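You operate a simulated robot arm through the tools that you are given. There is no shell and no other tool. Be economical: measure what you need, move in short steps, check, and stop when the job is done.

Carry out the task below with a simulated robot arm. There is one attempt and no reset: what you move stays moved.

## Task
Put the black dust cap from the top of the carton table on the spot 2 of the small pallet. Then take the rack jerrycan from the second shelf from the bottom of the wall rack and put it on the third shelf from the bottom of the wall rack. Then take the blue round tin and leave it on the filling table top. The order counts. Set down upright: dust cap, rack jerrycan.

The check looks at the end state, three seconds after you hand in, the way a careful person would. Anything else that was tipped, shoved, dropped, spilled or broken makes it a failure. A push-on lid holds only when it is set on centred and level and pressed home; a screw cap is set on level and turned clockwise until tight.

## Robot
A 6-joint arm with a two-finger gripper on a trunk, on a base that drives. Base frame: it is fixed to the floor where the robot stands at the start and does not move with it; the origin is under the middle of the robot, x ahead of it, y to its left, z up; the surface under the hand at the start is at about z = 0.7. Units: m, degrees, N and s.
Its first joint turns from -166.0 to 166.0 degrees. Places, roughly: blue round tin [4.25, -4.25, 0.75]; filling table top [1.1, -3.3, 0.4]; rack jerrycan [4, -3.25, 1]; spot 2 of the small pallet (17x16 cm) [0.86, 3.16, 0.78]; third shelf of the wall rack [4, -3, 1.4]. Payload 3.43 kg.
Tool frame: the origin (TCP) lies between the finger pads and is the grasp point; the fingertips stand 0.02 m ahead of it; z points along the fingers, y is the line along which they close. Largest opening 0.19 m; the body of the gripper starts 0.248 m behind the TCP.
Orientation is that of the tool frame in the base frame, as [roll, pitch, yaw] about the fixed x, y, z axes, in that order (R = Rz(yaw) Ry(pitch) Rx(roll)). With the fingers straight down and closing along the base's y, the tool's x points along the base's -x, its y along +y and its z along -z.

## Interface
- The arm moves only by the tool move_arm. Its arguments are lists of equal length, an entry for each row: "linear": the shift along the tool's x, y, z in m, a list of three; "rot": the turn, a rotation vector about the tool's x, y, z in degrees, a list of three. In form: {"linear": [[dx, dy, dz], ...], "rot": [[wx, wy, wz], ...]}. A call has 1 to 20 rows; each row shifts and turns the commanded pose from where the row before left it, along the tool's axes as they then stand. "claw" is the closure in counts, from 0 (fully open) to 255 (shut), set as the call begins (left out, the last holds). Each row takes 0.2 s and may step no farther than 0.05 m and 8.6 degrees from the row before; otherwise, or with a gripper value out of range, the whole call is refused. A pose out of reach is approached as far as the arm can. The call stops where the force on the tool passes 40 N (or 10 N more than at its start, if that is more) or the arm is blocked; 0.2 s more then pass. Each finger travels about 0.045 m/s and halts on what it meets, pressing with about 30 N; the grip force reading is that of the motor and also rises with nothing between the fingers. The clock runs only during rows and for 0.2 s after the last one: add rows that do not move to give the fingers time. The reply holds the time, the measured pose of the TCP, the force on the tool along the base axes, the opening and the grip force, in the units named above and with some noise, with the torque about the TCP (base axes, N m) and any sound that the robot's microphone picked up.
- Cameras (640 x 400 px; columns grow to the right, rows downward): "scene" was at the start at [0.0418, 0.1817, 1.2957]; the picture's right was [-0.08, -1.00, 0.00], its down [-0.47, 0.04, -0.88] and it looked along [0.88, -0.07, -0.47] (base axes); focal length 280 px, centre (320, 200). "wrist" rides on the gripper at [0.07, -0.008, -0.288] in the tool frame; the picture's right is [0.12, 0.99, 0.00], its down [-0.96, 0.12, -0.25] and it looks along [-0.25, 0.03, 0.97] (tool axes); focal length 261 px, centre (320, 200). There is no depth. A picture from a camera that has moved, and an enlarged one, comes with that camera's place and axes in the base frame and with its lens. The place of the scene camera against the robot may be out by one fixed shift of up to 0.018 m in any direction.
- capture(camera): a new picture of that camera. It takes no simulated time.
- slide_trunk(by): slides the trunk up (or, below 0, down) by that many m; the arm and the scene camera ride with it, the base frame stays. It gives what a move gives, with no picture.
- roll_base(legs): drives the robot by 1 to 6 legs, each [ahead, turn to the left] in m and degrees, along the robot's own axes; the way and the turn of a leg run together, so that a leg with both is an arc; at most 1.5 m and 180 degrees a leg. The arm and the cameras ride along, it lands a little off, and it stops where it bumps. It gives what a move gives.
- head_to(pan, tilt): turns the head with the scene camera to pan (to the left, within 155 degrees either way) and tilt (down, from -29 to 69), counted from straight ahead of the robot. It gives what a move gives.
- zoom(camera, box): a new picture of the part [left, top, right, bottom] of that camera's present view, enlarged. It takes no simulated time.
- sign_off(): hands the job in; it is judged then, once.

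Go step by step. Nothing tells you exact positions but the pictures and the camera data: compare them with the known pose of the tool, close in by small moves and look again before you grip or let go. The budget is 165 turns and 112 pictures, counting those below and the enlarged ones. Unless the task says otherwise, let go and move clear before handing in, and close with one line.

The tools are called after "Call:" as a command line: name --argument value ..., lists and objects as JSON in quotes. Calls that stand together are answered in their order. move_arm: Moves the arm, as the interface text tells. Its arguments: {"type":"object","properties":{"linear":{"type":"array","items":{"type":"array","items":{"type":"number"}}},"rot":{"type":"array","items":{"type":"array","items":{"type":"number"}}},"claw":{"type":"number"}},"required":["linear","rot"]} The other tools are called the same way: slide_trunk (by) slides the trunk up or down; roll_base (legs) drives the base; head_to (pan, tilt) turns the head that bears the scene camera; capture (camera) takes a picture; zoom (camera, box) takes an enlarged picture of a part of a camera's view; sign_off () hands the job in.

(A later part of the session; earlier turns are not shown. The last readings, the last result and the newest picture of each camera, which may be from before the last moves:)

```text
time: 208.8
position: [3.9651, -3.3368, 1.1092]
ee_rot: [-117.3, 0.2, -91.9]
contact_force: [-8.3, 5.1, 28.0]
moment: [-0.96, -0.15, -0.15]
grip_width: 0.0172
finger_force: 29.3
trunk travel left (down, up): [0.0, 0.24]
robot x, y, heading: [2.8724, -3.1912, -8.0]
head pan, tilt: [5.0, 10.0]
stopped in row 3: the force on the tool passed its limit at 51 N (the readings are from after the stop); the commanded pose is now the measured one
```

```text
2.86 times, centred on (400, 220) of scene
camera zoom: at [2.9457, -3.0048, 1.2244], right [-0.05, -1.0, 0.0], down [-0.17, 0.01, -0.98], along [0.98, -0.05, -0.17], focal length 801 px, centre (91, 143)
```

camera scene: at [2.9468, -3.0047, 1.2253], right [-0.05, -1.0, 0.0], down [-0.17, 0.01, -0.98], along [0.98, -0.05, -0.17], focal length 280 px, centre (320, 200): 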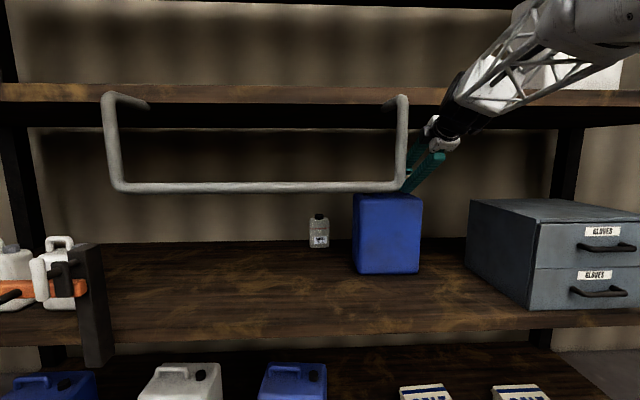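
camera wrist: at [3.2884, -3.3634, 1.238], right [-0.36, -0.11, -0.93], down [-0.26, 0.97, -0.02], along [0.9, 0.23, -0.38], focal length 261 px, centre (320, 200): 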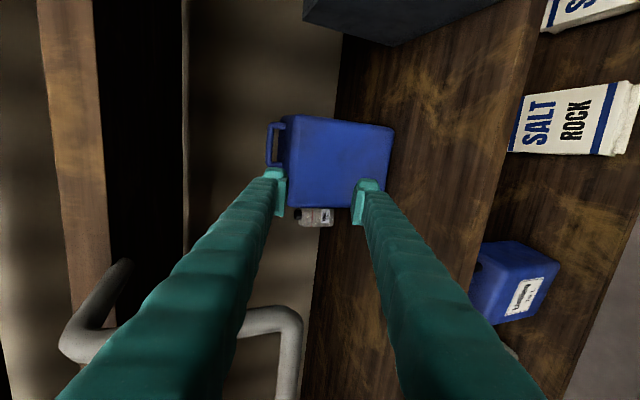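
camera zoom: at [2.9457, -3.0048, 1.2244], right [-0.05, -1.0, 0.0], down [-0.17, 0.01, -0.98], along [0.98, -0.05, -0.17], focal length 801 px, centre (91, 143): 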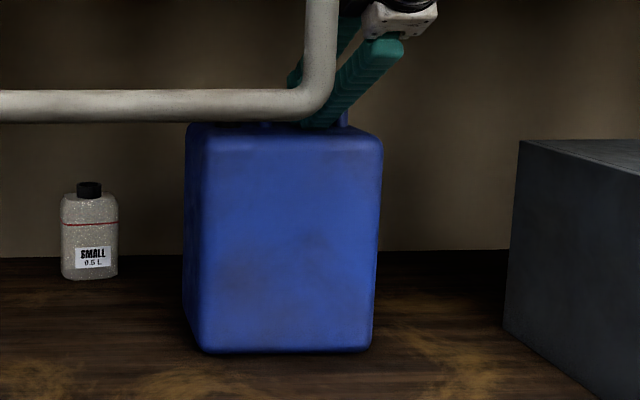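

The lift stopped early at the force limit. I'll try a very small lift to see which way the force goes.

Call:
move_arm --linear '[[0, -0.0018, -0.0009], [0, 0, 0]]' --rot '[[0, 0, 0], [0, 0, 0]]'

Call:
move_arm --linear '[[0, -0.0018, -0.0009], [0, 0, 0]]' --rot '[[0, 0, 0], [0, 0, 0]]'

```text
time: 209.2
position: [3.9652, -3.3373, 1.11]
ee_rot: [-117.3, 0.4, -91.9]
contact_force: [-8.8, 4.4, 27.1]
moment: [-0.97, -0.11, -0.14]
grip_width: 0.0167
finger_force: 29.7
trunk travel left (down, up): [0.0, 0.24]
robot x, y, heading: [2.8723, -3.1975, -8.0]
head pan, tilt: [5.0, 10.0]
stopped in row 1: the force on the tool passed its limit at 44 N (the readings are from after the stop); the commanded pose is now the measured one
```

```text
time: 209.5
position: [3.9646, -3.3368, 1.1107]
ee_rot: [-117.3, 0.5, -92.0]
contact_force: [-6.7, 4.4, 24.3]
moment: [-0.99, -0.06, -0.22]
grip_width: 0.0168
finger_force: 29.7
trunk travel left (down, up): [0.0, 0.24]
robot x, y, heading: [2.8734, -3.1982, -8.1]
head pan, tilt: [5.0, 10.0]
stopped in row 1: the force on the tool passed its limit at 43 N (the readings are from after the stop); the commanded pose is now the measured one
```

The upward force is falling as I lift, so the stops are just transients. I'll lift with the trunk instead, which moves everything straight up.

Call:
slide_trunk --by 0.02

Call:
zoom --camera "scene" --box '[320, 150, 480, 290]'

```text
time: 209.8
position: [3.9638, -3.3378, 1.1104]
ee_rot: [-117.4, 0.5, -92.0]
contact_force: [-4.8, 2.5, 15.9]
moment: [-0.89, 0.03, -0.06]
grip_width: 0.0166
finger_force: 30.1
trunk travel left (down, up): [-0.002, 0.238]
robot x, y, heading: [2.8673, -3.1943, -8.0]
head pan, tilt: [5.0, 10.0]
stopped: the force on the tool passed its limit at 50 N (the readings are from after the stop); the commanded pose is now the measured one
```

```text
2.86 times, centred on (400, 220) of scene
camera zoom: at [2.9448, -3.0046, 1.2273], right [-0.05, -1.0, 0.0], down [-0.17, 0.01, -0.98], along [0.98, -0.05, -0.17], focal length 801 px, centre (91, 143)
```

zoom: 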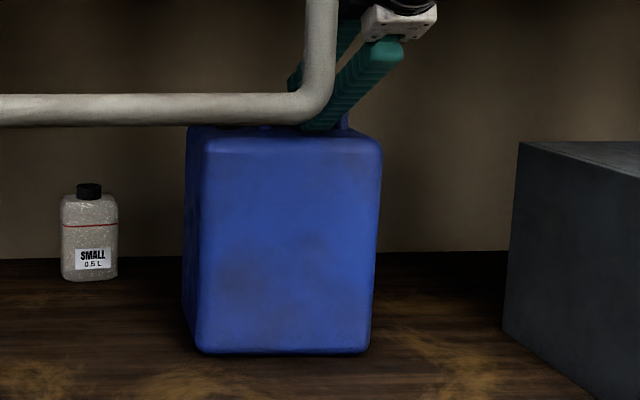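

The peaks may be dynamic load while lifting. I'll lift very gently, in half-millimetre rows.

Call:
move_arm --linear '[[0, -0.00045, -0.00023], [0, -0.00045, -0.00023], [0, -0.00045, -0.00023], [0, -0.00045, -0.00023], [0, -0.00045, -0.00023], [0, -0.00045, -0.00023], [0, -0.00045, -0.00023], [0, -0.00045, -0.00023], [0, -0.00045, -0.00023], [0, -0.00045, -0.00023], [0, -0.00045, -0.00023], [0, -0.00045, -0.00023]]' --rot '[[0, 0, 0], [0, 0, 0], [0, 0, 0], [0, 0, 0], [0, 0, 0], [0, 0, 0], [0, 0, 0], [0, 0, 0], [0, 0, 0], [0, 0, 0], [0, 0, 0], [0, 0, 0]]'

```text
time: 210.7
position: [3.9647, -3.3384, 1.1098]
ee_rot: [-117.4, 0.5, -92.1]
contact_force: [5.0, 2.6, 20.4]
moment: [-0.83, -0.04, 0.1]
grip_width: 0.0169
finger_force: 30.6
trunk travel left (down, up): [-0.002, 0.238]
robot x, y, heading: [2.8718, -3.1957, -8.0]
head pan, tilt: [5.0, 10.0]
stopped in row 4: the force on the tool passed its limit at 42 N (the readings are from after the stop); the commanded pose is now the measured one
```

The gripper body's top corner is at about z 1.33, just under the third shelf, and that blocks the lift. I'll flatten the hand a few degrees about the bar while gripping, then lift slightly.

Call:
move_arm --linear '[[0, 0, 0], [0, 0, 0], [0, 0, 0], [0, 0, 0], [0, 0, 0], [0, 0, 0]]' --rot '[[1, 0, 0], [1, 0, 0], [1, 0, 0], [1, 0, 0], [1, 0, 0], [0, 0, 0]]'

Call:
zoom --camera "scene" --box '[360, 80, 520, 180]'

```text
time: 212.1
position: [3.9653, -3.3372, 1.1105]
ee_rot: [-112.4, 0.3, -92.0]
contact_force: [0.2, -0.3, 4.7]
moment: [-0.81, 0.59, -0.01]
grip_width: 0.0166
finger_force: 30.0
trunk travel left (down, up): [-0.002, 0.238]
robot x, y, heading: [2.8705, -3.195, -8.3]
head pan, tilt: [5.0, 10.0]
```

```text
4.00 times, centred on (440, 130) of scene
camera zoom: at [2.9449, -3.0045, 1.227], right [-0.05, -1.0, 0.0], down [-0.17, 0.01, -0.98], along [0.98, -0.05, -0.17], focal length 1121 px, centre (-160, 480)
```

zoom: 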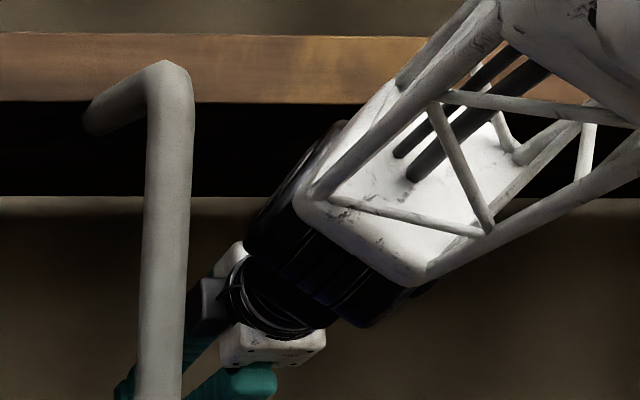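

Forces are relaxed. Now a gentle 8 mm lift.

Call:
move_arm --linear '[[0, -0.00092, -0.00038], [0, -0.00092, -0.00038], [0, -0.00092, -0.00038], [0, -0.00092, -0.00038], [0, -0.00092, -0.00038], [0, -0.00092, -0.00038], [0, -0.00092, -0.00038], [0, -0.00092, -0.00038], [0, 0, 0]]' --rot '[[0, 0, 0], [0, 0, 0], [0, 0, 0], [0, 0, 0], [0, 0, 0], [0, 0, 0], [0, 0, 0], [0, 0, 0], [0, 0, 0]]'

Call:
zoom --camera "scene" --box '[320, 150, 480, 290]'

```text
time: 214.1
position: [3.9665, -3.3385, 1.1177]
ee_rot: [-112.3, 0.4, -92.0]
contact_force: [-0.2, 0.0, -4.3]
moment: [-0.16, 0.08, -0.02]
grip_width: 0.0167
finger_force: 30.2
trunk travel left (down, up): [-0.002, 0.238]
robot x, y, heading: [2.87, -3.1961, -8.1]
head pan, tilt: [5.0, 10.0]
```

```text
2.86 times, centred on (400, 220) of scene
camera zoom: at [2.9452, -3.0046, 1.2269], right [-0.05, -1.0, 0.0], down [-0.17, 0.01, -0.98], along [0.98, -0.05, -0.17], focal length 801 px, centre (91, 143)
```

zoom: 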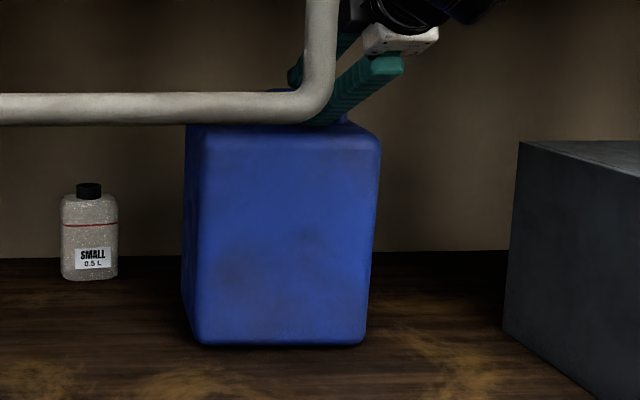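

The jerrycan is off the shelf and weighs only about 0.4 kg. I'll pull it straight out about 0.2 m, keeping the height.

Call:
move_arm --linear '[[0, 0.0076, -0.0185], [0, 0.0095, -0.0231], [0, 0.0114, -0.0277], [0, 0.0114, -0.0277], [0, 0.0114, -0.0277], [0, 0.0114, -0.0277], [0, 0.0095, -0.0231], [0, 0, 0]]' --rot '[[0, 0, 0], [0, 0, 0], [0, 0, 0], [0, 0, 0], [0, 0, 0], [0, 0, 0], [0, 0, 0], [0, 0, 0]]'

Call:
capture --camera "scene"

```text
time: 215.9
position: [3.7753, -3.3308, 1.1183]
ee_rot: [-112.4, 0.4, -92.0]
contact_force: [0.6, -1.0, -4.4]
moment: [-0.17, 0.1, 0.06]
grip_width: 0.0168
finger_force: 29.7
trunk travel left (down, up): [-0.002, 0.238]
robot x, y, heading: [2.8734, -3.1935, -8.0]
head pan, tilt: [5.0, 10.0]
```

```text
40 pictures are left
camera scene: at [2.9452, -3.0046, 1.2269], right [-0.05, -1.0, 0.0], down [-0.17, 0.01, -0.98], along [0.98, -0.05, -0.17], focal length 280 px, centre (320, 200)
```

scene: 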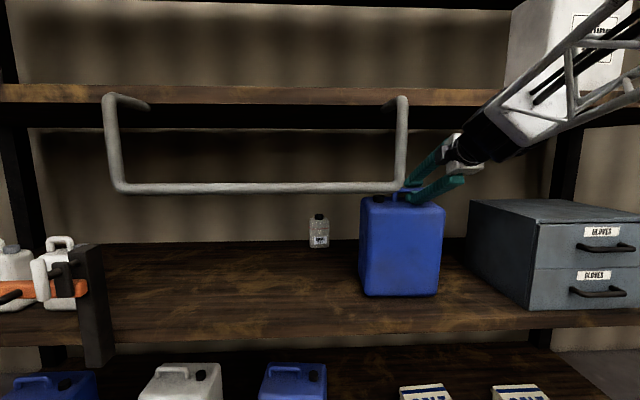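

Plenty of room on the right (cabinet at y < -3.63). I'll continue out to x≈3.56 and shift right to y≈-3.395 to clear the guard pipe.

Call:
move_arm --linear '[[0.0093, 0.0114, -0.0277], [0.0093, 0.0114, -0.0277], [0.0093, 0.0114, -0.0277], [0.0093, 0.0114, -0.0277], [0.0093, 0.0114, -0.0277], [0.0093, 0.0114, -0.0277], [0.0093, 0.0114, -0.0277], [0, 0, 0]]' --rot '[[0, 0, 0], [0, 0, 0], [0, 0, 0], [0, 0, 0], [0, 0, 0], [0, 0, 0], [0, 0, 0], [0, 0, 0]]'

```text
time: 217.7
position: [3.5655, -3.3884, 1.1161]
ee_rot: [-112.4, 0.4, -92.0]
contact_force: [0.8, 0.0, -4.5]
moment: [-0.15, 0.07, 0.02]
grip_width: 0.0167
finger_force: 30.1
trunk travel left (down, up): [-0.002, 0.238]
robot x, y, heading: [2.8736, -3.1949, -7.9]
head pan, tilt: [5.0, 10.0]
```

Next I'll move back 6 cm more for clearance from the shelf edge, then raise with the trunk.

Call:
move_arm --linear '[[0, 0.0114, -0.0277], [0, 0.0114, -0.0277], [0, 0, 0]]' --rot '[[0, 0, 0], [0, 0, 0], [0, 0, 0]]'

Call:
slide_trunk --by 0.238

Call:
capture --camera "scene"

```text
time: 218.7
position: [3.5281, -3.3309, 1.1055]
ee_rot: [-113.3, 1.1, -86.3]
contact_force: [-0.5, 0.0, -4.8]
moment: [-0.15, 0.11, -0.02]
grip_width: 0.0167
finger_force: 30.0
trunk travel left (down, up): [-0.002, 0.238]
robot x, y, heading: [2.872, -3.1929, -7.8]
head pan, tilt: [5.0, 10.0]
stopped in row 3: the arm was blocked; the commanded pose is now the measured one
```

```text
time: 221.2
position: [3.5275, -3.3321, 1.346]
ee_rot: [-113.2, 1.2, -86.1]
contact_force: [0.1, -0.3, -0.7]
moment: [-0.03, 0.02, -0.01]
grip_width: 0.0
finger_force: 30.0
trunk travel left (down, up): [-0.24, 0.0]
robot x, y, heading: [2.8762, -3.1943, -8.2]
head pan, tilt: [5.0, 10.0]
```

```text
39 pictures are left
camera scene: at [2.9386, -3.0331, 1.465], right [-0.36, -0.93, 0.0], down [-0.16, 0.06, -0.98], along [0.92, -0.35, -0.17], focal length 280 px, centre (320, 200)
```

scene: 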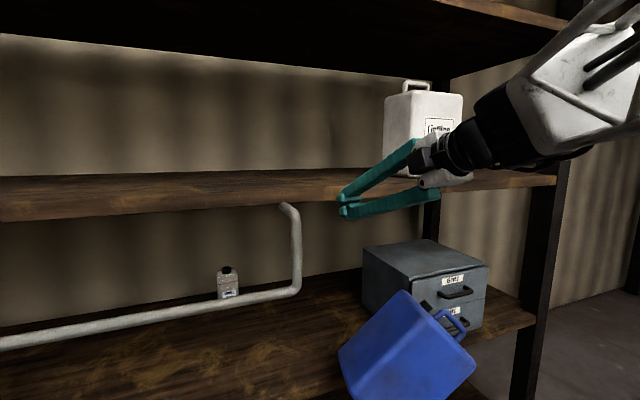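

The arm jammed (it met the head) and the can was knocked out of the grip by the guard pipe. I must see where it ends up.

Call:
move_arm --linear '[[0, 0, 0], [0, 0, 0], [0, 0, 0], [0, 0, 0], [0, 0, 0]]' --rot '[[0, 0, 0], [0, 0, 0], [0, 0, 0], [0, 0, 0], [0, 0, 0]]'

Call:
head_to --pan 20 --tilt 40

Call:
capture --camera "scene"

```text
time: 222.4
position: [3.5282, -3.3334, 1.3458]
ee_rot: [-113.2, 1.1, -86.3]
contact_force: [0.9, 0.5, -0.2]
moment: [-0.02, -0.02, 0.01]
grip_width: 0.0001
finger_force: 30.0
trunk travel left (down, up): [-0.24, 0.0]
robot x, y, heading: [2.8745, -3.1972, -7.9]
head pan, tilt: [5.0, 10.0]
```

```text
time: 223.3
position: [3.5273, -3.3333, 1.3446]
ee_rot: [-113.3, 1.1, -86.3]
contact_force: [-0.5, 1.3, 0.4]
moment: [0.03, 0.01, 0.0]
grip_width: 0.0003
finger_force: 29.9
trunk travel left (down, up): [-0.24, 0.0]
robot x, y, heading: [2.8741, -3.196, -8.0]
head pan, tilt: [20.0, 40.0]
```

```text
38 pictures are left
camera scene: at [2.9321, -3.0286, 1.4173], right [-0.34, -0.94, 0.0], down [-0.6, 0.22, -0.77], along [0.72, -0.26, -0.64], focal length 280 px, centre (320, 200)
```

scene: 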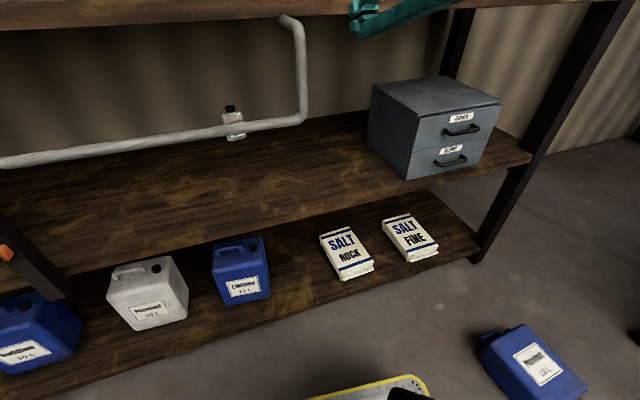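

The jerrycan fell to the floor and lies at about (3.05, -4.0), label up. I'll turn to face it, move the arm to free the head, and look at it from above.

Call:
roll_base --legs '[[0, -72]]'

Call:
slide_trunk --by -0.2

Call:
capture --camera "wrist"

Call:
capture --camera "scene"

```text
time: 227.0
position: [2.9373, -3.8596, 1.3457]
ee_rot: [-113.1, 1.0, -159.0]
contact_force: [0.1, 0.4, 0.5]
moment: [0.0, 0.03, -0.02]
grip_width: 0.0001
finger_force: 29.9
trunk travel left (down, up): [-0.24, 0.0]
robot x, y, heading: [2.8724, -3.193, -80.5]
head pan, tilt: [20.0, 40.0]
```

```text
time: 229.2
position: [2.9395, -3.8611, 1.1457]
ee_rot: [-113.3, 1.1, -158.8]
contact_force: [-0.1, -0.2, -0.6]
moment: [0.0, 0.03, 0.01]
grip_width: 0.0002
finger_force: 30.3
trunk travel left (down, up): [-0.04, 0.2]
robot x, y, heading: [2.8742, -3.1947, -80.4]
head pan, tilt: [20.0, 40.0]
```

```text
37 pictures are left
camera wrist: at [2.777, -3.6448, 1.2651], right [-0.24, 0.33, -0.91], down [0.8, 0.6, 0.01], along [0.56, -0.73, -0.4], focal length 261 px, centre (320, 200)
```

wrist: 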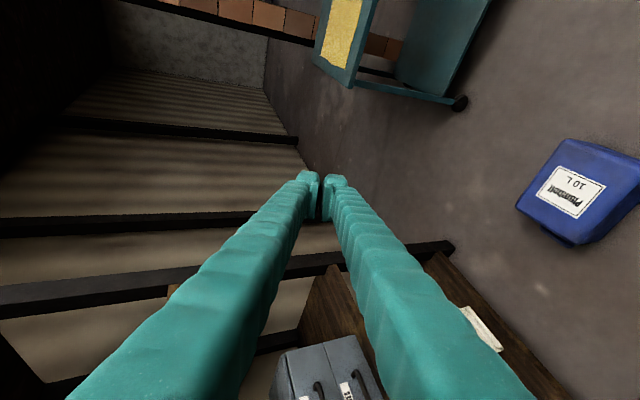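

```text
36 pictures are left
camera scene: at [3.0752, -3.1977, 1.2173], right [-1.0, -0.06, 0.0], down [-0.04, 0.64, -0.77], along [0.05, -0.76, -0.64], focal length 280 px, centre (320, 200)
```

scene: 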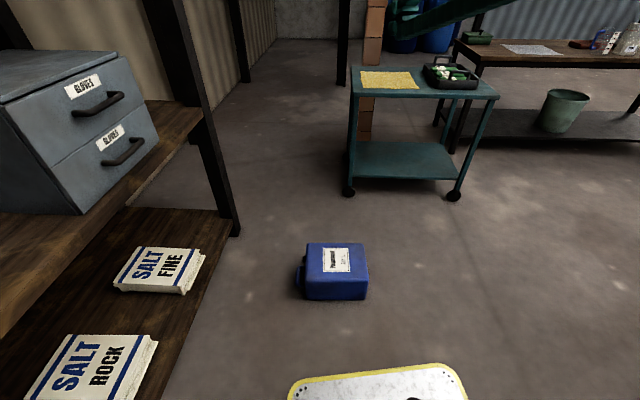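

The can lies on the floor with its top and handle towards +x, at about (3.05, -3.97). Plan: lift it by the handle with a downward hand, stand it upright on the floor, then grip its 15 cm body firmly. First I'll point the hand down.

Call:
move_arm --linear '[[0, 0, 0], [0, 0, 0], [0, 0, 0], [0, 0, 0], [0, 0, 0], [0, 0, 0], [0, 0, 0], [0, 0, 0]]' --rot '[[-8.35, 0, 0], [-8.35, 0, 0], [-8.35, 0, 0], [-8.35, 0, 0], [-8.35, 0, 0], [-8.35, 0, 0], [-8.35, 0, 0], [-8.35, 0, 0]]' --claw 160

Call:
move_arm --linear '[[0, 0, 0], [0, 0, 0], [0, 0, 0], [0, 0, 0], [0, 0, 0], [0, 0, 0], [0, 0, 0], [0, 0, 0], [0, 0, 0], [0, 0, 0], [0, 0, 0], [0, 0, 0], [0, 0, 0]]' --rot '[[0, 0, 8.54], [0, 0, 8.54], [0, 0, 8.54], [0, 0, 8.54], [0, 0, 8.54], [0, 0, 8.54], [0, 0, 8.54], [0, 0, 8.54], [0, 0, 8.54], [0, 0, 8.54], [0, 0, 8.54], [0, 0, 8.54], [0, 0, 8.54]]'

Call:
capture --camera "wrist"

```text
time: 231.0
position: [2.9376, -3.8593, 1.1472]
ee_rot: [-180.0, 1.2, -158.8]
contact_force: [1.0, 1.8, 1.2]
moment: [-0.35, -0.11, 0.01]
grip_width: 0.0706
finger_force: 0.0
trunk travel left (down, up): [-0.04, 0.2]
robot x, y, heading: [2.8733, -3.1917, -80.2]
head pan, tilt: [20.0, 40.0]
```

```text
time: 233.8
position: [2.9376, -3.8595, 1.1452]
ee_rot: [179.0, -0.4, 90.0]
contact_force: [0.2, 1.1, 0.1]
moment: [0.02, -0.02, 0.01]
grip_width: 0.0708
finger_force: 0.0
trunk travel left (down, up): [-0.04, 0.2]
robot x, y, heading: [2.8756, -3.197, -80.6]
head pan, tilt: [20.0, 40.0]
```

```text
35 pictures are left
camera wrist: at [2.9243, -3.7923, 1.4342], right [0.99, 0.12, 0.02], down [0.11, -0.96, 0.24], along [0.05, -0.24, -0.97], focal length 261 px, centre (320, 200)
```

wrist: 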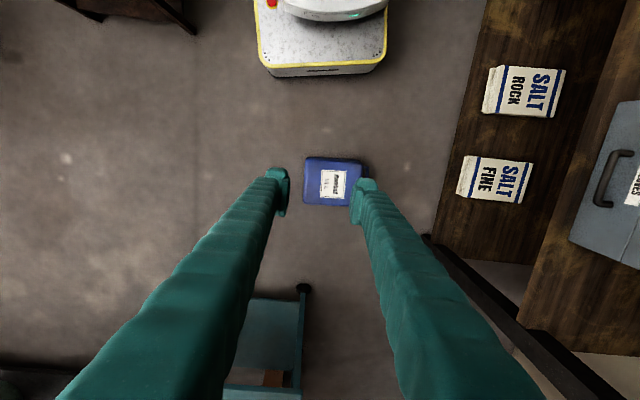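

The can's top end is at x≈3.17 and the handle should be near (3.207, -3.965). I'll move above it and lower to z≈0.5.

Call:
move_arm --linear '[[-0.0075, 0.0193, 0.043], [-0.0075, 0.0193, 0.043], [-0.0075, 0.0193, 0.043], [-0.0075, 0.0193, 0.043], [-0.0075, 0.0193, 0.043], [-0.0075, 0.0193, 0.043], [-0.0075, 0.0193, 0.043], [-0.0075, 0.0193, 0.043], [-0.0075, 0.0193, 0.043], [-0.0075, 0.0193, 0.043], [-0.0075, 0.0193, 0.043], [-0.0075, 0.0193, 0.043], [-0.0075, 0.0193, 0.043], [-0.0075, 0.0193, 0.043], [0, 0, 0]]' --rot '[[-1, 0, 0], [0, 0, 0], [0, 0, 0], [0, 0, 0], [0, 0, 0], [0, 0, 0], [0, 0, 0], [0, 0, 0], [0, 0, 0], [0, 0, 0], [0, 0, 0], [0, 0, 0], [0, 0, 0], [0, 0, 0], [0, 0, 0]]'

Call:
zoom --camera "wrist" --box '[200, 60, 440, 210]'

```text
time: 237.0
position: [3.2271, -3.9599, 0.5526]
ee_rot: [178.0, -0.4, 90.1]
contact_force: [-1.1, -0.1, -0.4]
moment: [-0.01, -0.01, 0.01]
grip_width: 0.0707
finger_force: 0.0
trunk travel left (down, up): [-0.04, 0.2]
robot x, y, heading: [2.8768, -3.1972, -80.6]
head pan, tilt: [20.0, 40.0]
```

```text
2.67 times, centred on (320, 135) of wrist
camera zoom: at [3.2086, -3.8937, 0.8399], right [0.99, 0.12, 0.04], down [0.11, -0.96, 0.24], along [0.06, -0.24, -0.97], focal length 695 px, centre (320, 373)
```

zoom: 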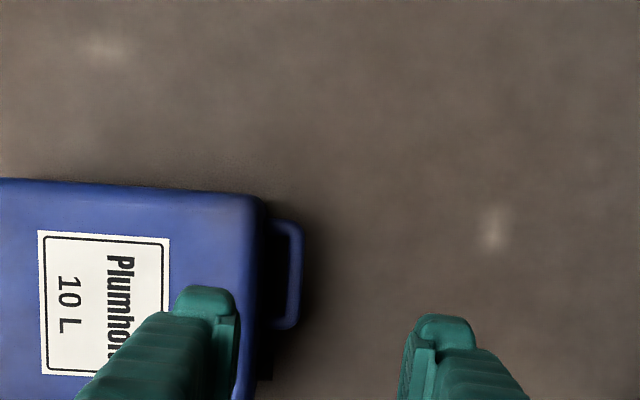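

The handle bar is at about (3.215, -3.975), z≈0.075. I'll lean the hand 40° so the inner finger clears the can's end, and come down just short of the bar.

Call:
move_arm --linear '[[0, 0, 0], [0, 0, 0], [0, 0, 0], [0, 0, 0], [0, 0, 0], [-0.0012, 0.0298, 0.0288], [-0.0012, 0.0298, 0.0288], [-0.0012, 0.0298, 0.0288], [-0.0012, 0.0298, 0.0288], [-0.0012, 0.0298, 0.0288], [-0.0012, 0.0298, 0.0288], [-0.0012, 0.0298, 0.0288], [-0.0012, 0.0298, 0.0288], [-0.0012, 0.0298, 0.0288], [-0.0012, 0.0298, 0.0288], [0, 0, 0]]' --rot '[[8.4, 0, 0], [8.4, 0, 0], [8.4, 0, 0], [8.4, 0, 0], [8.4, 0, 0], [0, 0, 0], [0, 0, 0], [0, 0, 0], [0, 0, 0], [0, 0, 0], [0, 0, 0], [0, 0, 0], [0, 0, 0], [0, 0, 0], [0, 0, 0], [0, 0, 0]]' --claw 217

Call:
zoom --camera "wrist" --box '[240, 90, 400, 190]'

```text
time: 240.4
position: [3.2716, -3.9693, 0.1411]
ee_rot: [-140.0, -0.4, 90.1]
contact_force: [-0.2, 0.4, 0.1]
moment: [-0.01, 0.05, 0.0]
grip_width: 0.0282
finger_force: 0.0
trunk travel left (down, up): [-0.04, 0.2]
robot x, y, heading: [2.8738, -3.1928, -80.3]
head pan, tilt: [20.0, 40.0]
```

```text
4.00 times, centred on (320, 140) of wrist
camera zoom: at [3.4503, -3.9006, 0.3678], right [0.76, 0.12, -0.64], down [0.25, -0.96, 0.11], along [-0.6, -0.24, -0.76], focal length 1043 px, centre (320, 440)
```

zoom: 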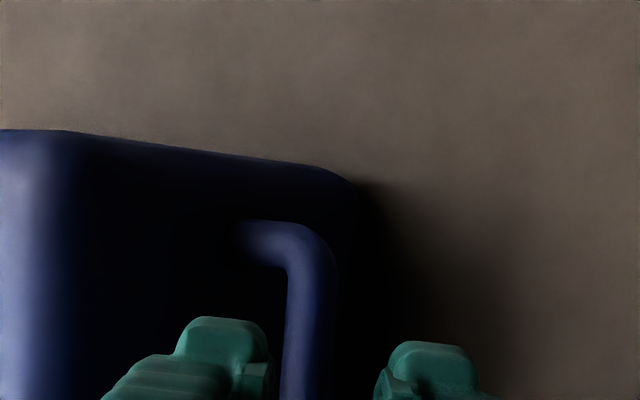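

Aligned within 4 mm. I'll correct that and slide in to the bar.

Call:
move_arm --linear '[[0, -0.0035, 0.01], [0, 0, 0.02], [0, 0, 0.02], [0, 0, 0.012], [0, 0, 0.01], [0, 0, 0]]' --rot '[[0, 0, 0], [0, 0, 0], [0, 0, 0], [0, 0, 0], [0, 0, 0], [0, 0, 0]]'

Call:
zoom --camera "wrist" --box '[240, 90, 400, 190]'

```text
time: 241.8
position: [3.2227, -3.9681, 0.0875]
ee_rot: [-140.1, -0.3, 90.1]
contact_force: [1.3, -0.6, 0.8]
moment: [0.0, 0.01, 0.03]
grip_width: 0.028
finger_force: 0.0
trunk travel left (down, up): [-0.04, 0.2]
robot x, y, heading: [2.8737, -3.195, -80.5]
head pan, tilt: [20.0, 40.0]
```

```text
4.00 times, centred on (320, 140) of wrist
camera zoom: at [3.4008, -3.8998, 0.3147], right [0.76, 0.12, -0.64], down [0.25, -0.96, 0.11], along [-0.6, -0.24, -0.76], focal length 1043 px, centre (320, 440)
```

zoom: 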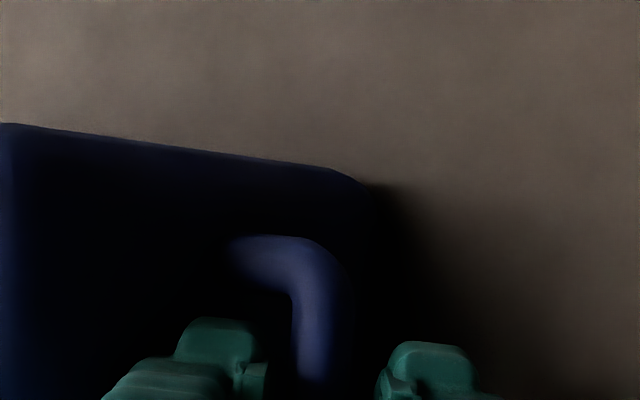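

Call:
move_arm --linear '[[0, 0.001, 0.008], [0, 0, 0.008], [0, 0, 0]]' --rot '[[0, 0, 0], [0, 0, 0], [0, 0, 0]]'

Call:
zoom --camera "wrist" --box '[240, 90, 400, 190]'

```text
time: 242.6
position: [3.2122, -3.9707, 0.0769]
ee_rot: [-140.0, -0.2, 90.0]
contact_force: [16.7, 0.3, 33.5]
moment: [-0.1, 1.34, 0.51]
grip_width: 0.0341
finger_force: 4.7
trunk travel left (down, up): [-0.04, 0.2]
robot x, y, heading: [2.8727, -3.1964, -80.4]
head pan, tilt: [20.0, 40.0]
```

```text
4.00 times, centred on (320, 140) of wrist
camera zoom: at [3.3907, -3.9012, 0.3035], right [0.76, 0.12, -0.64], down [0.25, -0.96, 0.11], along [-0.6, -0.24, -0.76], focal length 1043 px, centre (320, 440)
```

zoom: 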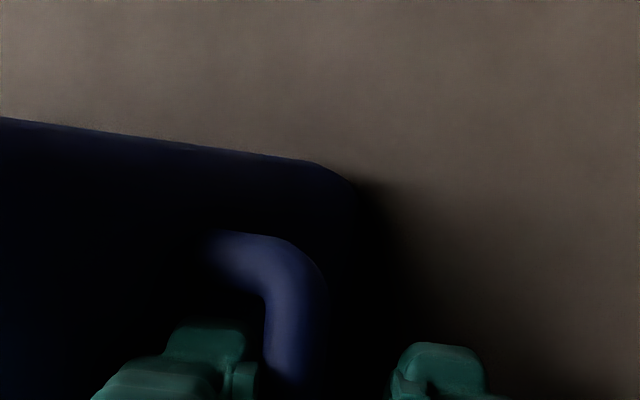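

The inner finger hit the bar's edge and slid the can slightly. I'll back out, shift 1 cm and re-approach.

Call:
move_arm --linear '[[0, 0, -0.015], [0, 0, -0.02], [0, -0.011, 0], [0, 0, 0]]' --rot '[[0, 0, 0], [0, 0, 0], [0, 0, 0], [0, 0, 0]]' --claw 210

Call:
zoom --camera "wrist" --box '[240, 90, 400, 190]'

```text
time: 243.6
position: [3.2287, -3.9701, 0.1079]
ee_rot: [-140.0, -0.3, 90.2]
contact_force: [-0.3, 0.5, -0.1]
moment: [-0.01, 0.0, 0.0]
grip_width: 0.0334
finger_force: 0.1
trunk travel left (down, up): [-0.04, 0.2]
robot x, y, heading: [2.877, -3.1926, -80.5]
head pan, tilt: [20.0, 40.0]
```

```text
4.00 times, centred on (320, 140) of wrist
camera zoom: at [3.407, -3.9011, 0.3345], right [0.76, 0.12, -0.64], down [0.25, -0.96, 0.11], along [-0.6, -0.24, -0.76], focal length 1043 px, centre (320, 440)
```

zoom: 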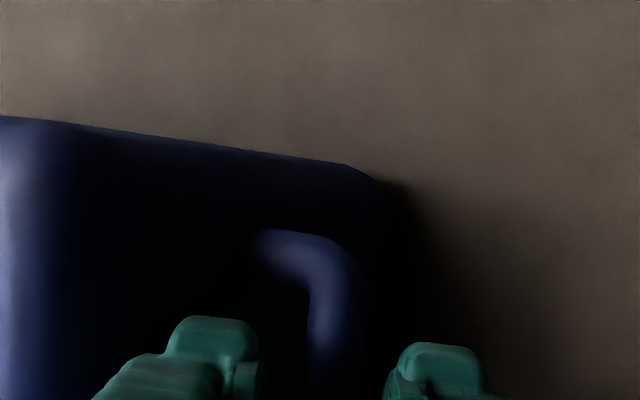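

Call:
move_arm --linear '[[0, 0.004, 0.01], [0, 0, 0.012], [0, 0, 0.01], [0, 0, 0]]' --rot '[[0, 0, 0], [0, 0, 0], [0, 0, 0], [0, 0, 0]]'

Call:
zoom --camera "wrist" --box '[240, 90, 400, 190]'

```text
time: 244.6
position: [3.2097, -3.9702, 0.0805]
ee_rot: [-140.0, -0.3, 90.1]
contact_force: [1.3, -0.1, 0.6]
moment: [-0.01, 0.04, -0.03]
grip_width: 0.0329
finger_force: 0.1
trunk travel left (down, up): [-0.04, 0.2]
robot x, y, heading: [2.8728, -3.1965, -80.5]
head pan, tilt: [20.0, 40.0]
```

```text
4.00 times, centred on (320, 140) of wrist
camera zoom: at [3.3893, -3.901, 0.307], right [0.76, 0.12, -0.64], down [0.25, -0.96, 0.11], along [-0.6, -0.24, -0.76], focal length 1043 px, centre (320, 440)
```

zoom: 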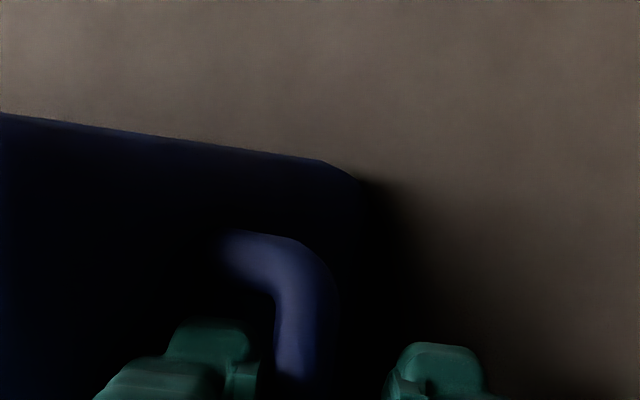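

The bar now lies between the tips. I'll advance 6 mm more, centre, and close.

Call:
move_arm --linear '[[0, -0.003, 0.003], [0, 0, 0.004], [0, 0, 0], [0, 0, 0]]' --rot '[[0, 0, 0], [0, 0, 0], [0, 0, 0], [0, 0, 0]]'

Call:
move_arm --linear '[[0, 0, 0], [0, 0, 0], [0, 0, 0], [0, 0, 0]]' --rot '[[0, 0, 0], [0, 0, 0], [0, 0, 0], [0, 0, 0]]' --claw 255

```text
time: 245.6
position: [3.2043, -3.9667, 0.0784]
ee_rot: [-140.0, -0.4, 90.1]
contact_force: [2.2, -0.2, 0.8]
moment: [-0.02, 0.1, 0.04]
grip_width: 0.0328
finger_force: 0.0
trunk travel left (down, up): [-0.04, 0.2]
robot x, y, heading: [2.8721, -3.1966, -80.7]
head pan, tilt: [20.0, 40.0]
```

```text
time: 246.3
position: [3.2034, -3.9695, 0.0804]
ee_rot: [-139.8, -0.3, 90.0]
contact_force: [-3.3, 4.5, 21.8]
moment: [0.4, 0.51, 0.3]
grip_width: 0.0134
finger_force: 29.3
trunk travel left (down, up): [-0.04, 0.2]
robot x, y, heading: [2.8746, -3.1957, -80.5]
head pan, tilt: [20.0, 40.0]
stopped in row 3: the force on the tool passed its limit at 41 N (the readings are from after the stop); the commanded pose is now the measured one
```

The tips only pinched the edge of the bar. I'll open slightly, go 12 mm deeper and close again.

Call:
move_arm --linear '[[0, 0, 0], [0, 0, 0], [0, 0, 0.004], [0, 0, 0.004], [0, 0, 0.004], [0, 0, 0.003], [0, 0, 0]]' --rot '[[0, 0, 0], [0, 0, 0], [0, 0, 0], [0, 0, 0], [0, 0, 0], [0, 0, 0], [0, 0, 0]]' --claw 210

Call:
move_arm --linear '[[0, 0, 0], [0, 0, 0], [0, 0, 0], [0, 0, 0]]' --rot '[[0, 0, 0], [0, 0, 0], [0, 0, 0], [0, 0, 0]]' --claw 255

Call:
zoom --camera "wrist" --box '[240, 90, 400, 190]'

```text
time: 247.6
position: [3.1971, -3.9705, 0.0744]
ee_rot: [-139.9, -0.2, 90.1]
contact_force: [-0.6, 2.8, 20.7]
moment: [0.26, 0.46, -0.28]
grip_width: 0.041
finger_force: 6.7
trunk travel left (down, up): [-0.04, 0.2]
robot x, y, heading: [2.8731, -3.1939, -80.6]
head pan, tilt: [20.0, 40.0]
stopped in row 6: the force on the tool passed its limit at 50 N (the readings are from after the stop); the commanded pose is now the measured one
```

```text
time: 248.1
position: [3.1949, -3.9717, 0.0802]
ee_rot: [-139.6, -0.3, 89.9]
contact_force: [-3.9, 8.9, 53.2]
moment: [0.0, 1.96, 0.19]
grip_width: 0.0191
finger_force: 19.4
trunk travel left (down, up): [-0.04, 0.2]
robot x, y, heading: [2.8727, -3.1937, -80.3]
head pan, tilt: [20.0, 40.0]
stopped in row 2: the force on the tool passed its limit at 44 N (the readings are from after the stop); the commanded pose is now the measured one
```

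```text
4.00 times, centred on (320, 140) of wrist
camera zoom: at [3.3746, -3.9022, 0.3045], right [0.76, 0.12, -0.64], down [0.25, -0.96, 0.11], along [-0.61, -0.24, -0.76], focal length 1043 px, centre (320, 440)
```

zoom: 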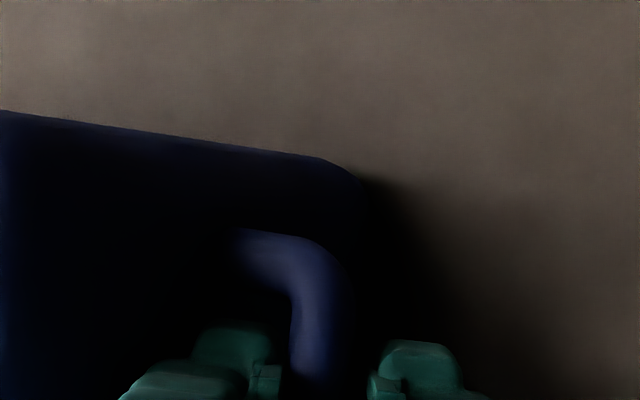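

Call:
move_arm --linear '[[0, 0, 0], [0, 0, 0], [0, 0, 0]]' --rot '[[0, 0, 0], [0, 0, 0], [0, 0, 0]]' --claw 255

Call:
move_arm --linear '[[0, -0.0013, -0.0015], [0, -0.0013, -0.0015], [0, -0.0013, -0.0015], [0, -0.0013, -0.0015], [0, -0.0013, -0.0015], [0, 0, 0]]' --rot '[[0, 0, 0], [0, 0, 0], [0, 0, 0], [0, 0, 0], [0, 0, 0], [0, 0, 0]]'

```text
time: 248.4
position: [3.1939, -3.971, 0.0809]
ee_rot: [-139.5, -0.2, 89.9]
contact_force: [-1.6, 6.5, 34.4]
moment: [0.68, 0.99, 0.0]
grip_width: 0.0133
finger_force: 29.8
trunk travel left (down, up): [-0.04, 0.2]
robot x, y, heading: [2.8742, -3.193, -80.5]
head pan, tilt: [20.0, 40.0]
stopped in row 1: the force on the tool passed its limit at 68 N (the readings are from after the stop); the commanded pose is now the measured one
```

```text
time: 249.8
position: [3.194, -3.9709, 0.0886]
ee_rot: [-139.5, -0.2, 90.1]
contact_force: [-0.8, -0.6, 0.3]
moment: [-0.1, -0.05, 0.04]
grip_width: 0.0135
finger_force: 30.5
trunk travel left (down, up): [-0.04, 0.2]
robot x, y, heading: [2.8732, -3.1944, -80.6]
head pan, tilt: [20.0, 40.0]
```

The tips squeeze off because the inner finger is too thick for this lean. I'll back out, lean 15° more (55°) and line up again.

Call:
move_arm --linear '[[0, 0, 0], [0, 0, 0], [0, 0, -0.02], [0, 0, -0.02], [0, 0, 0], [0, 0, 0], [0, 0.023, 0.005], [0, 0, 0]]' --rot '[[0, 0, 0], [0, 0, 0], [0, 0, 0], [0, 0, 0], [7.7, 0, 0], [7.7, 0, 0], [0, 0, 0], [0, 0, 0]]' --claw 208

Call:
zoom --camera "wrist" --box '[240, 100, 400, 200]'

```text
time: 251.7
position: [3.2301, -3.9712, 0.0959]
ee_rot: [-124.2, -0.3, 90.0]
contact_force: [-0.2, 0.6, 0.1]
moment: [-0.04, 0.03, 0.03]
grip_width: 0.0348
finger_force: 0.0
trunk travel left (down, up): [-0.04, 0.2]
robot x, y, heading: [2.8711, -3.1918, -80.4]
head pan, tilt: [20.0, 40.0]
```

```text
4.00 times, centred on (320, 150) of wrist
camera zoom: at [3.4637, -3.9026, 0.2648], right [0.56, 0.12, -0.82], down [0.27, -0.96, 0.04], along [-0.79, -0.24, -0.57], focal length 1043 px, centre (320, 400)
```

zoom: 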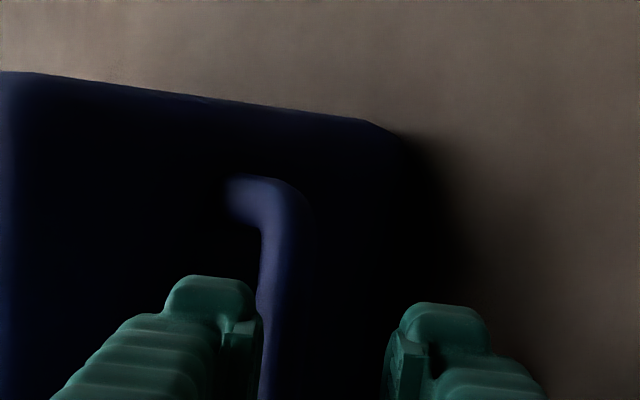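

Call:
move_arm --linear '[[0, -0.0105, 0], [0, 0, 0.015], [0, 0, 0.015], [0, 0, 0.008], [0, 0, 0]]' --rot '[[0, 0, 0], [0, 0, 0], [0, 0, 0], [0, 0, 0], [0, 0, 0]]'

Call:
zoom --camera "wrist" --box '[240, 100, 400, 200]'

```text
time: 252.8
position: [3.1907, -3.9711, 0.0828]
ee_rot: [-124.2, -0.3, 90.0]
contact_force: [0.5, -0.1, 0.1]
moment: [-0.02, -0.01, 0.03]
grip_width: 0.0349
finger_force: 0.0
trunk travel left (down, up): [-0.04, 0.2]
robot x, y, heading: [2.8746, -3.1956, -80.3]
head pan, tilt: [20.0, 40.0]
```

```text
4.00 times, centred on (320, 150) of wrist
camera zoom: at [3.4242, -3.9021, 0.2518], right [0.56, 0.12, -0.82], down [0.27, -0.96, 0.04], along [-0.79, -0.24, -0.57], focal length 1043 px, centre (320, 400)
```

zoom: 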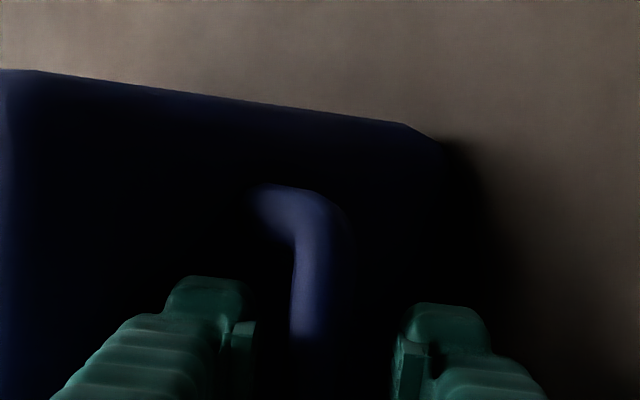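

The bar is now centred between the fingers. I'll advance 2 cm more.

Call:
move_arm --linear '[[0, -0.001, 0.006], [0, 0, 0.006], [0, 0, 0.006], [0, 0, 0]]' --rot '[[0, 0, 0], [0, 0, 0], [0, 0, 0], [0, 0, 0]]'

```text
time: 253.8
position: [3.1759, -3.9721, 0.0728]
ee_rot: [-124.2, -0.3, 90.0]
contact_force: [1.6, 0.5, 0.2]
moment: [0.0, 0.05, -0.01]
grip_width: 0.0346
finger_force: 0.0
trunk travel left (down, up): [-0.04, 0.2]
robot x, y, heading: [2.8714, -3.1959, -80.3]
head pan, tilt: [20.0, 40.0]
```

Call:
move_arm --linear '[[0, 0, 0.004], [0, 0, 0.004], [0, 0, 0.003], [0, 0, 0]]' --rot '[[0, 0, 0], [0, 0, 0], [0, 0, 0], [0, 0, 0]]'

Call:
zoom --camera "wrist" --box '[240, 100, 400, 200]'

```text
time: 254.8
position: [3.1667, -3.9725, 0.0696]
ee_rot: [-124.2, -0.2, 89.9]
contact_force: [12.7, 0.8, 21.4]
moment: [0.03, 0.55, 0.11]
grip_width: 0.0408
finger_force: 5.8
trunk travel left (down, up): [-0.04, 0.2]
robot x, y, heading: [2.8725, -3.194, -80.4]
head pan, tilt: [20.0, 40.0]
```

```text
4.00 times, centred on (320, 150) of wrist
camera zoom: at [3.4008, -3.9024, 0.2388], right [0.56, 0.12, -0.82], down [0.27, -0.96, 0.04], along [-0.79, -0.24, -0.57], focal length 1043 px, centre (320, 400)
```

zoom: 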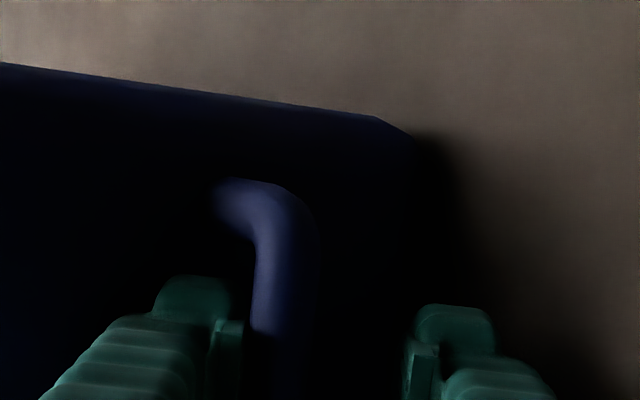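

The tip has reached the can's top face and the bar is between the pads. I'll close.

Call:
move_arm --linear '[[0, 0, -0.002], [0, 0, 0], [0, 0, 0], [0, 0, 0]]' --rot '[[0, 0, 0], [0, 0, 0], [0, 0, 0], [0, 0, 0]]' --claw 255

Call:
move_arm --linear '[[0, 0, 0], [0, 0, 0], [0, 0, 0]]' --rot '[[0, 0, 0], [0, 0, 0], [0, 0, 0]]' --claw 255

```text
time: 255.4
position: [3.1675, -3.9713, 0.0762]
ee_rot: [-124.0, -0.2, 89.9]
contact_force: [3.7, 5.8, 48.6]
moment: [0.32, 0.93, 0.04]
grip_width: 0.0173
finger_force: 18.4
trunk travel left (down, up): [-0.04, 0.2]
robot x, y, heading: [2.873, -3.1961, -80.3]
head pan, tilt: [20.0, 40.0]
stopped in row 2: the force on the tool passed its limit at 43 N (the readings are from after the stop); the commanded pose is now the measured one
```

```text
time: 255.7
position: [3.1672, -3.971, 0.0764]
ee_rot: [-123.7, -0.1, 90.0]
contact_force: [-1.5, 4.0, 30.4]
moment: [0.6, 0.63, 0.22]
grip_width: 0.0134
finger_force: 29.5
trunk travel left (down, up): [-0.04, 0.2]
robot x, y, heading: [2.8707, -3.1934, -80.5]
head pan, tilt: [20.0, 40.0]
stopped in row 1: the force on the tool passed its limit at 62 N (the readings are from after the stop); the commanded pose is now the measured one
```

Closing pushes the bar down against the floor, so the grip may actually be good. I'll lift 4 cm slowly and check whether the can comes along.

Call:
move_arm --linear '[[0, -0.0017, -0.0011], [0, -0.0017, -0.0011], [0, -0.0025, -0.0017], [0, -0.0041, -0.0028], [0, -0.0041, -0.0028], [0, -0.0041, -0.0028], [0, -0.0041, -0.0028], [0, -0.0041, -0.0028], [0, -0.0041, -0.0028], [0, 0, 0]]' --rot '[[0, 0, 0], [0, 0, 0], [0, 0, 0], [0, 0, 0], [0, 0, 0], [0, 0, 0], [0, 0, 0], [0, 0, 0], [0, 0, 0], [0, 0, 0]]' --claw 255

Call:
zoom --camera "wrist" --box '[200, 75, 440, 225]'

```text
time: 257.9
position: [3.1674, -3.972, 0.1109]
ee_rot: [-123.9, -0.1, 90.0]
contact_force: [-0.7, -0.8, -0.4]
moment: [0.06, 0.01, 0.15]
grip_width: 0.0129
finger_force: 29.2
trunk travel left (down, up): [-0.04, 0.2]
robot x, y, heading: [2.8722, -3.1953, -80.4]
head pan, tilt: [20.0, 40.0]
```

```text
2.67 times, centred on (320, 150) of wrist
camera zoom: at [3.4023, -3.9026, 0.2788], right [0.55, 0.12, -0.82], down [0.27, -0.96, 0.04], along [-0.79, -0.24, -0.56], focal length 695 px, centre (320, 333)
```

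zoom: 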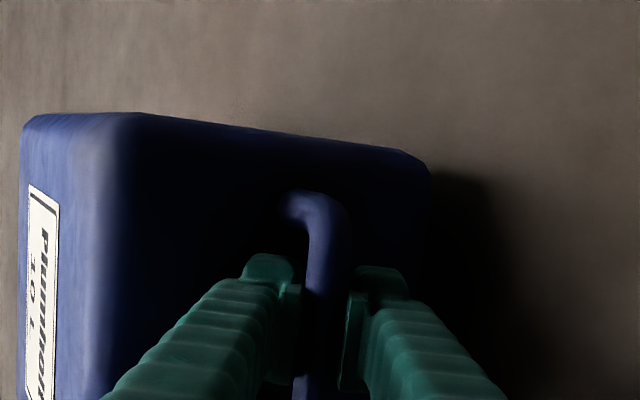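

The bar is between the fingers and the top end seems raised. I'll lift further and check.

Call:
move_arm --linear '[[0, -0.0166, -0.0112], [0, -0.0166, -0.0112], [0, -0.0166, -0.0112], [0, -0.0166, -0.0112], [0, -0.0166, -0.0112], [0, -0.0166, -0.0112], [0, -0.0166, -0.0112], [0, -0.0166, -0.0112], [0, -0.0166, -0.0112], [0, -0.0166, -0.0112], [0, -0.0166, -0.0112], [0, -0.0166, -0.0112], [0, 0, 0], [0, 0, 0]]' --rot '[[0, 0, 0], [0, 0, 0], [0, 0, 0], [0, 0, 0], [0, 0, 0], [0, 0, 0], [0, 0, 0], [0, 0, 0], [0, 0, 0], [0, 0, 0], [0, 0, 0], [0, 0, 0], [0, 0, 0], [0, 0, 0]]' --claw 255

Call:
capture --camera "scene"

```text
time: 260.9
position: [3.1695, -3.9727, 0.3512]
ee_rot: [-123.8, -0.2, 89.9]
contact_force: [-0.5, 0.5, -4.1]
moment: [0.14, -0.09, -0.02]
grip_width: 0.0138
finger_force: 30.1
trunk travel left (down, up): [-0.04, 0.2]
robot x, y, heading: [2.8754, -3.1951, -80.5]
head pan, tilt: [20.0, 40.0]
```

```text
23 pictures are left
camera scene: at [3.1123, -3.1863, 1.2172], right [-0.87, -0.49, 0.0], down [-0.32, 0.56, -0.77], along [0.38, -0.67, -0.64], focal length 280 px, centre (320, 200)
```

scene: 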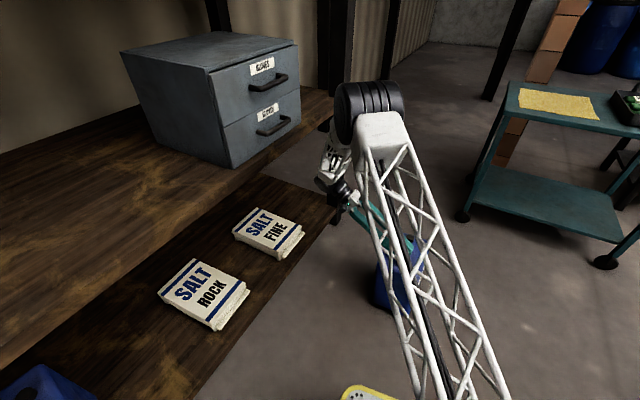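

The jerrycan hangs from the handle (4 N, its full weight). I'll lower it until its base touches the floor, so it hangs squarely upright in the grip.

Call:
move_arm --linear '[[0, 0.0066, 0.0045], [0, 0.0066, 0.0045], [0, 0.005, 0.0034], [0, 0.0041, 0.0028], [0, 0.0033, 0.0022], [0, 0.0025, 0.0017], [0, 0, 0]]' --rot '[[0, 0, 0], [0, 0, 0], [0, 0, 0], [0, 0, 0], [0, 0, 0], [0, 0, 0], [0, 0, 0]]' --claw 255

Call:
head_to --pan 45 --tilt 50

Call:
capture --camera "wrist"

```text
time: 261.9
position: [3.1666, -3.9719, 0.3308]
ee_rot: [-123.5, -0.3, 89.8]
contact_force: [-3.9, 7.8, 19.6]
moment: [-0.56, -0.28, -0.07]
grip_width: 0.0134
finger_force: 29.7
trunk travel left (down, up): [-0.04, 0.2]
robot x, y, heading: [2.8763, -3.1961, -80.4]
head pan, tilt: [20.0, 40.0]
stopped in row 5: the force on the tool passed its limit at 47 N (the readings are from after the stop); the commanded pose is now the measured one
```

```text
time: 262.8
position: [3.1664, -3.9728, 0.3294]
ee_rot: [-123.5, -0.2, 89.8]
contact_force: [-7.6, 15.6, 33.2]
moment: [-0.5, -0.14, -0.13]
grip_width: 0.014
finger_force: 29.9
trunk travel left (down, up): [-0.04, 0.2]
robot x, y, heading: [2.8701, -3.1938, -80.5]
head pan, tilt: [45.0, 50.0]
```

```text
22 pictures are left
camera wrist: at [3.402, -3.903, 0.4965], right [0.55, 0.12, -0.83], down [0.27, -0.96, 0.04], along [-0.79, -0.24, -0.56], focal length 261 px, centre (320, 200)
```

wrist: 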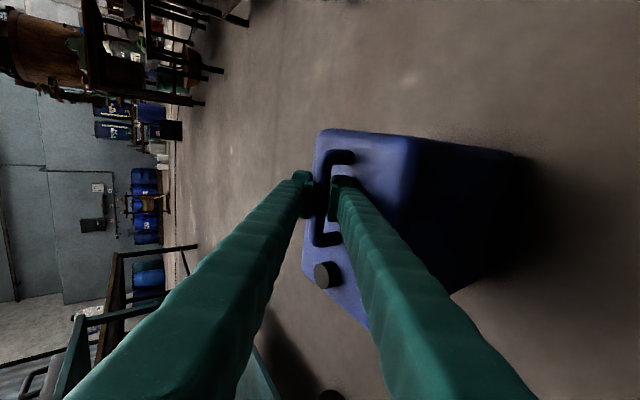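

The can stands upright on the floor in the grip. Now I'll lift it gently and then raise it to about z 0.9.

Call:
move_arm --linear '[[0, -0.0008, -0.0006], [0, -0.0025, -0.0017], [0, -0.0041, -0.0028], [0, -0.0083, -0.0056], [0, -0.0166, -0.0112], [0, -0.0249, -0.0168], [0, -0.0332, -0.0224], [0, -0.0332, -0.0224], [0, -0.0332, -0.0224], [0, -0.0332, -0.0224], [0, -0.0332, -0.0224], [0, -0.0332, -0.0224], [0, -0.0332, -0.0224], [0, -0.0332, -0.0224], [0, -0.0332, -0.0224], [0, -0.0332, -0.0224], [0, -0.0332, -0.0224], [0, -0.0166, -0.0112], [0, 0, 0]]' --rot '[[0, 0, 0], [0, 0, 0], [0, 0, 0], [0, 0, 0], [0, 0, 0], [0, 0, 0], [0, 0, 0], [0, 0, 0], [0, 0, 0], [0, 0, 0], [0, 0, 0], [0, 0, 0], [0, 0, 0], [0, 0, 0], [0, 0, 0], [0, 0, 0], [0, 0, 0], [0, 0, 0], [0, 0, 0]]' --claw 255

Call:
slide_trunk --by 0.2

```text
time: 266.8
position: [3.1715, -3.9758, 0.8577]
ee_rot: [-123.4, -0.3, 89.8]
contact_force: [0.9, -0.5, -4.2]
moment: [0.14, -0.06, 0.01]
grip_width: 0.0136
finger_force: 29.6
trunk travel left (down, up): [-0.04, 0.2]
robot x, y, heading: [2.8758, -3.1906, -80.5]
head pan, tilt: [45.0, 50.0]
```

```text
time: 268.9
position: [3.1704, -3.9754, 1.0568]
ee_rot: [-123.5, -0.3, 89.8]
contact_force: [-0.4, 0.6, -4.6]
moment: [0.14, -0.04, 0.02]
grip_width: 0.0133
finger_force: 30.0
trunk travel left (down, up): [-0.24, 0.0]
robot x, y, heading: [2.8709, -3.1967, -80.7]
head pan, tilt: [45.0, 50.0]
```

Now I'll turn the hand 110° about the vertical so that it points away from the robot.

Call:
move_arm --linear '[[0, 0, 0], [0, 0, 0], [0, 0, 0], [0, 0, 0], [0, 0, 0], [0, 0, 0], [0, 0, 0], [0, 0, 0], [0, 0, 0], [0, 0, 0], [0, 0, 0], [0, 0, 0], [0, 0, 0]]' --rot '[[0, -7.09, -4.69], [0, -7.09, -4.69], [0, -7.09, -4.69], [0, -7.09, -4.69], [0, -7.09, -4.69], [0, -7.09, -4.69], [0, -7.09, -4.69], [0, -7.09, -4.69], [0, -7.09, -4.69], [0, -7.09, -4.69], [0, -7.09, -4.69], [0, -7.09, -4.69], [0, 0, 0]]' --claw 255

```text
time: 271.8
position: [3.1716, -3.9769, 1.0568]
ee_rot: [-123.8, 0.1, -168.0]
contact_force: [-0.1, 0.6, -3.7]
moment: [0.0, 0.17, -0.06]
grip_width: 0.0137
finger_force: 29.7
trunk travel left (down, up): [-0.24, 0.0]
robot x, y, heading: [2.8719, -3.1915, -80.5]
head pan, tilt: [45.0, 50.0]
```

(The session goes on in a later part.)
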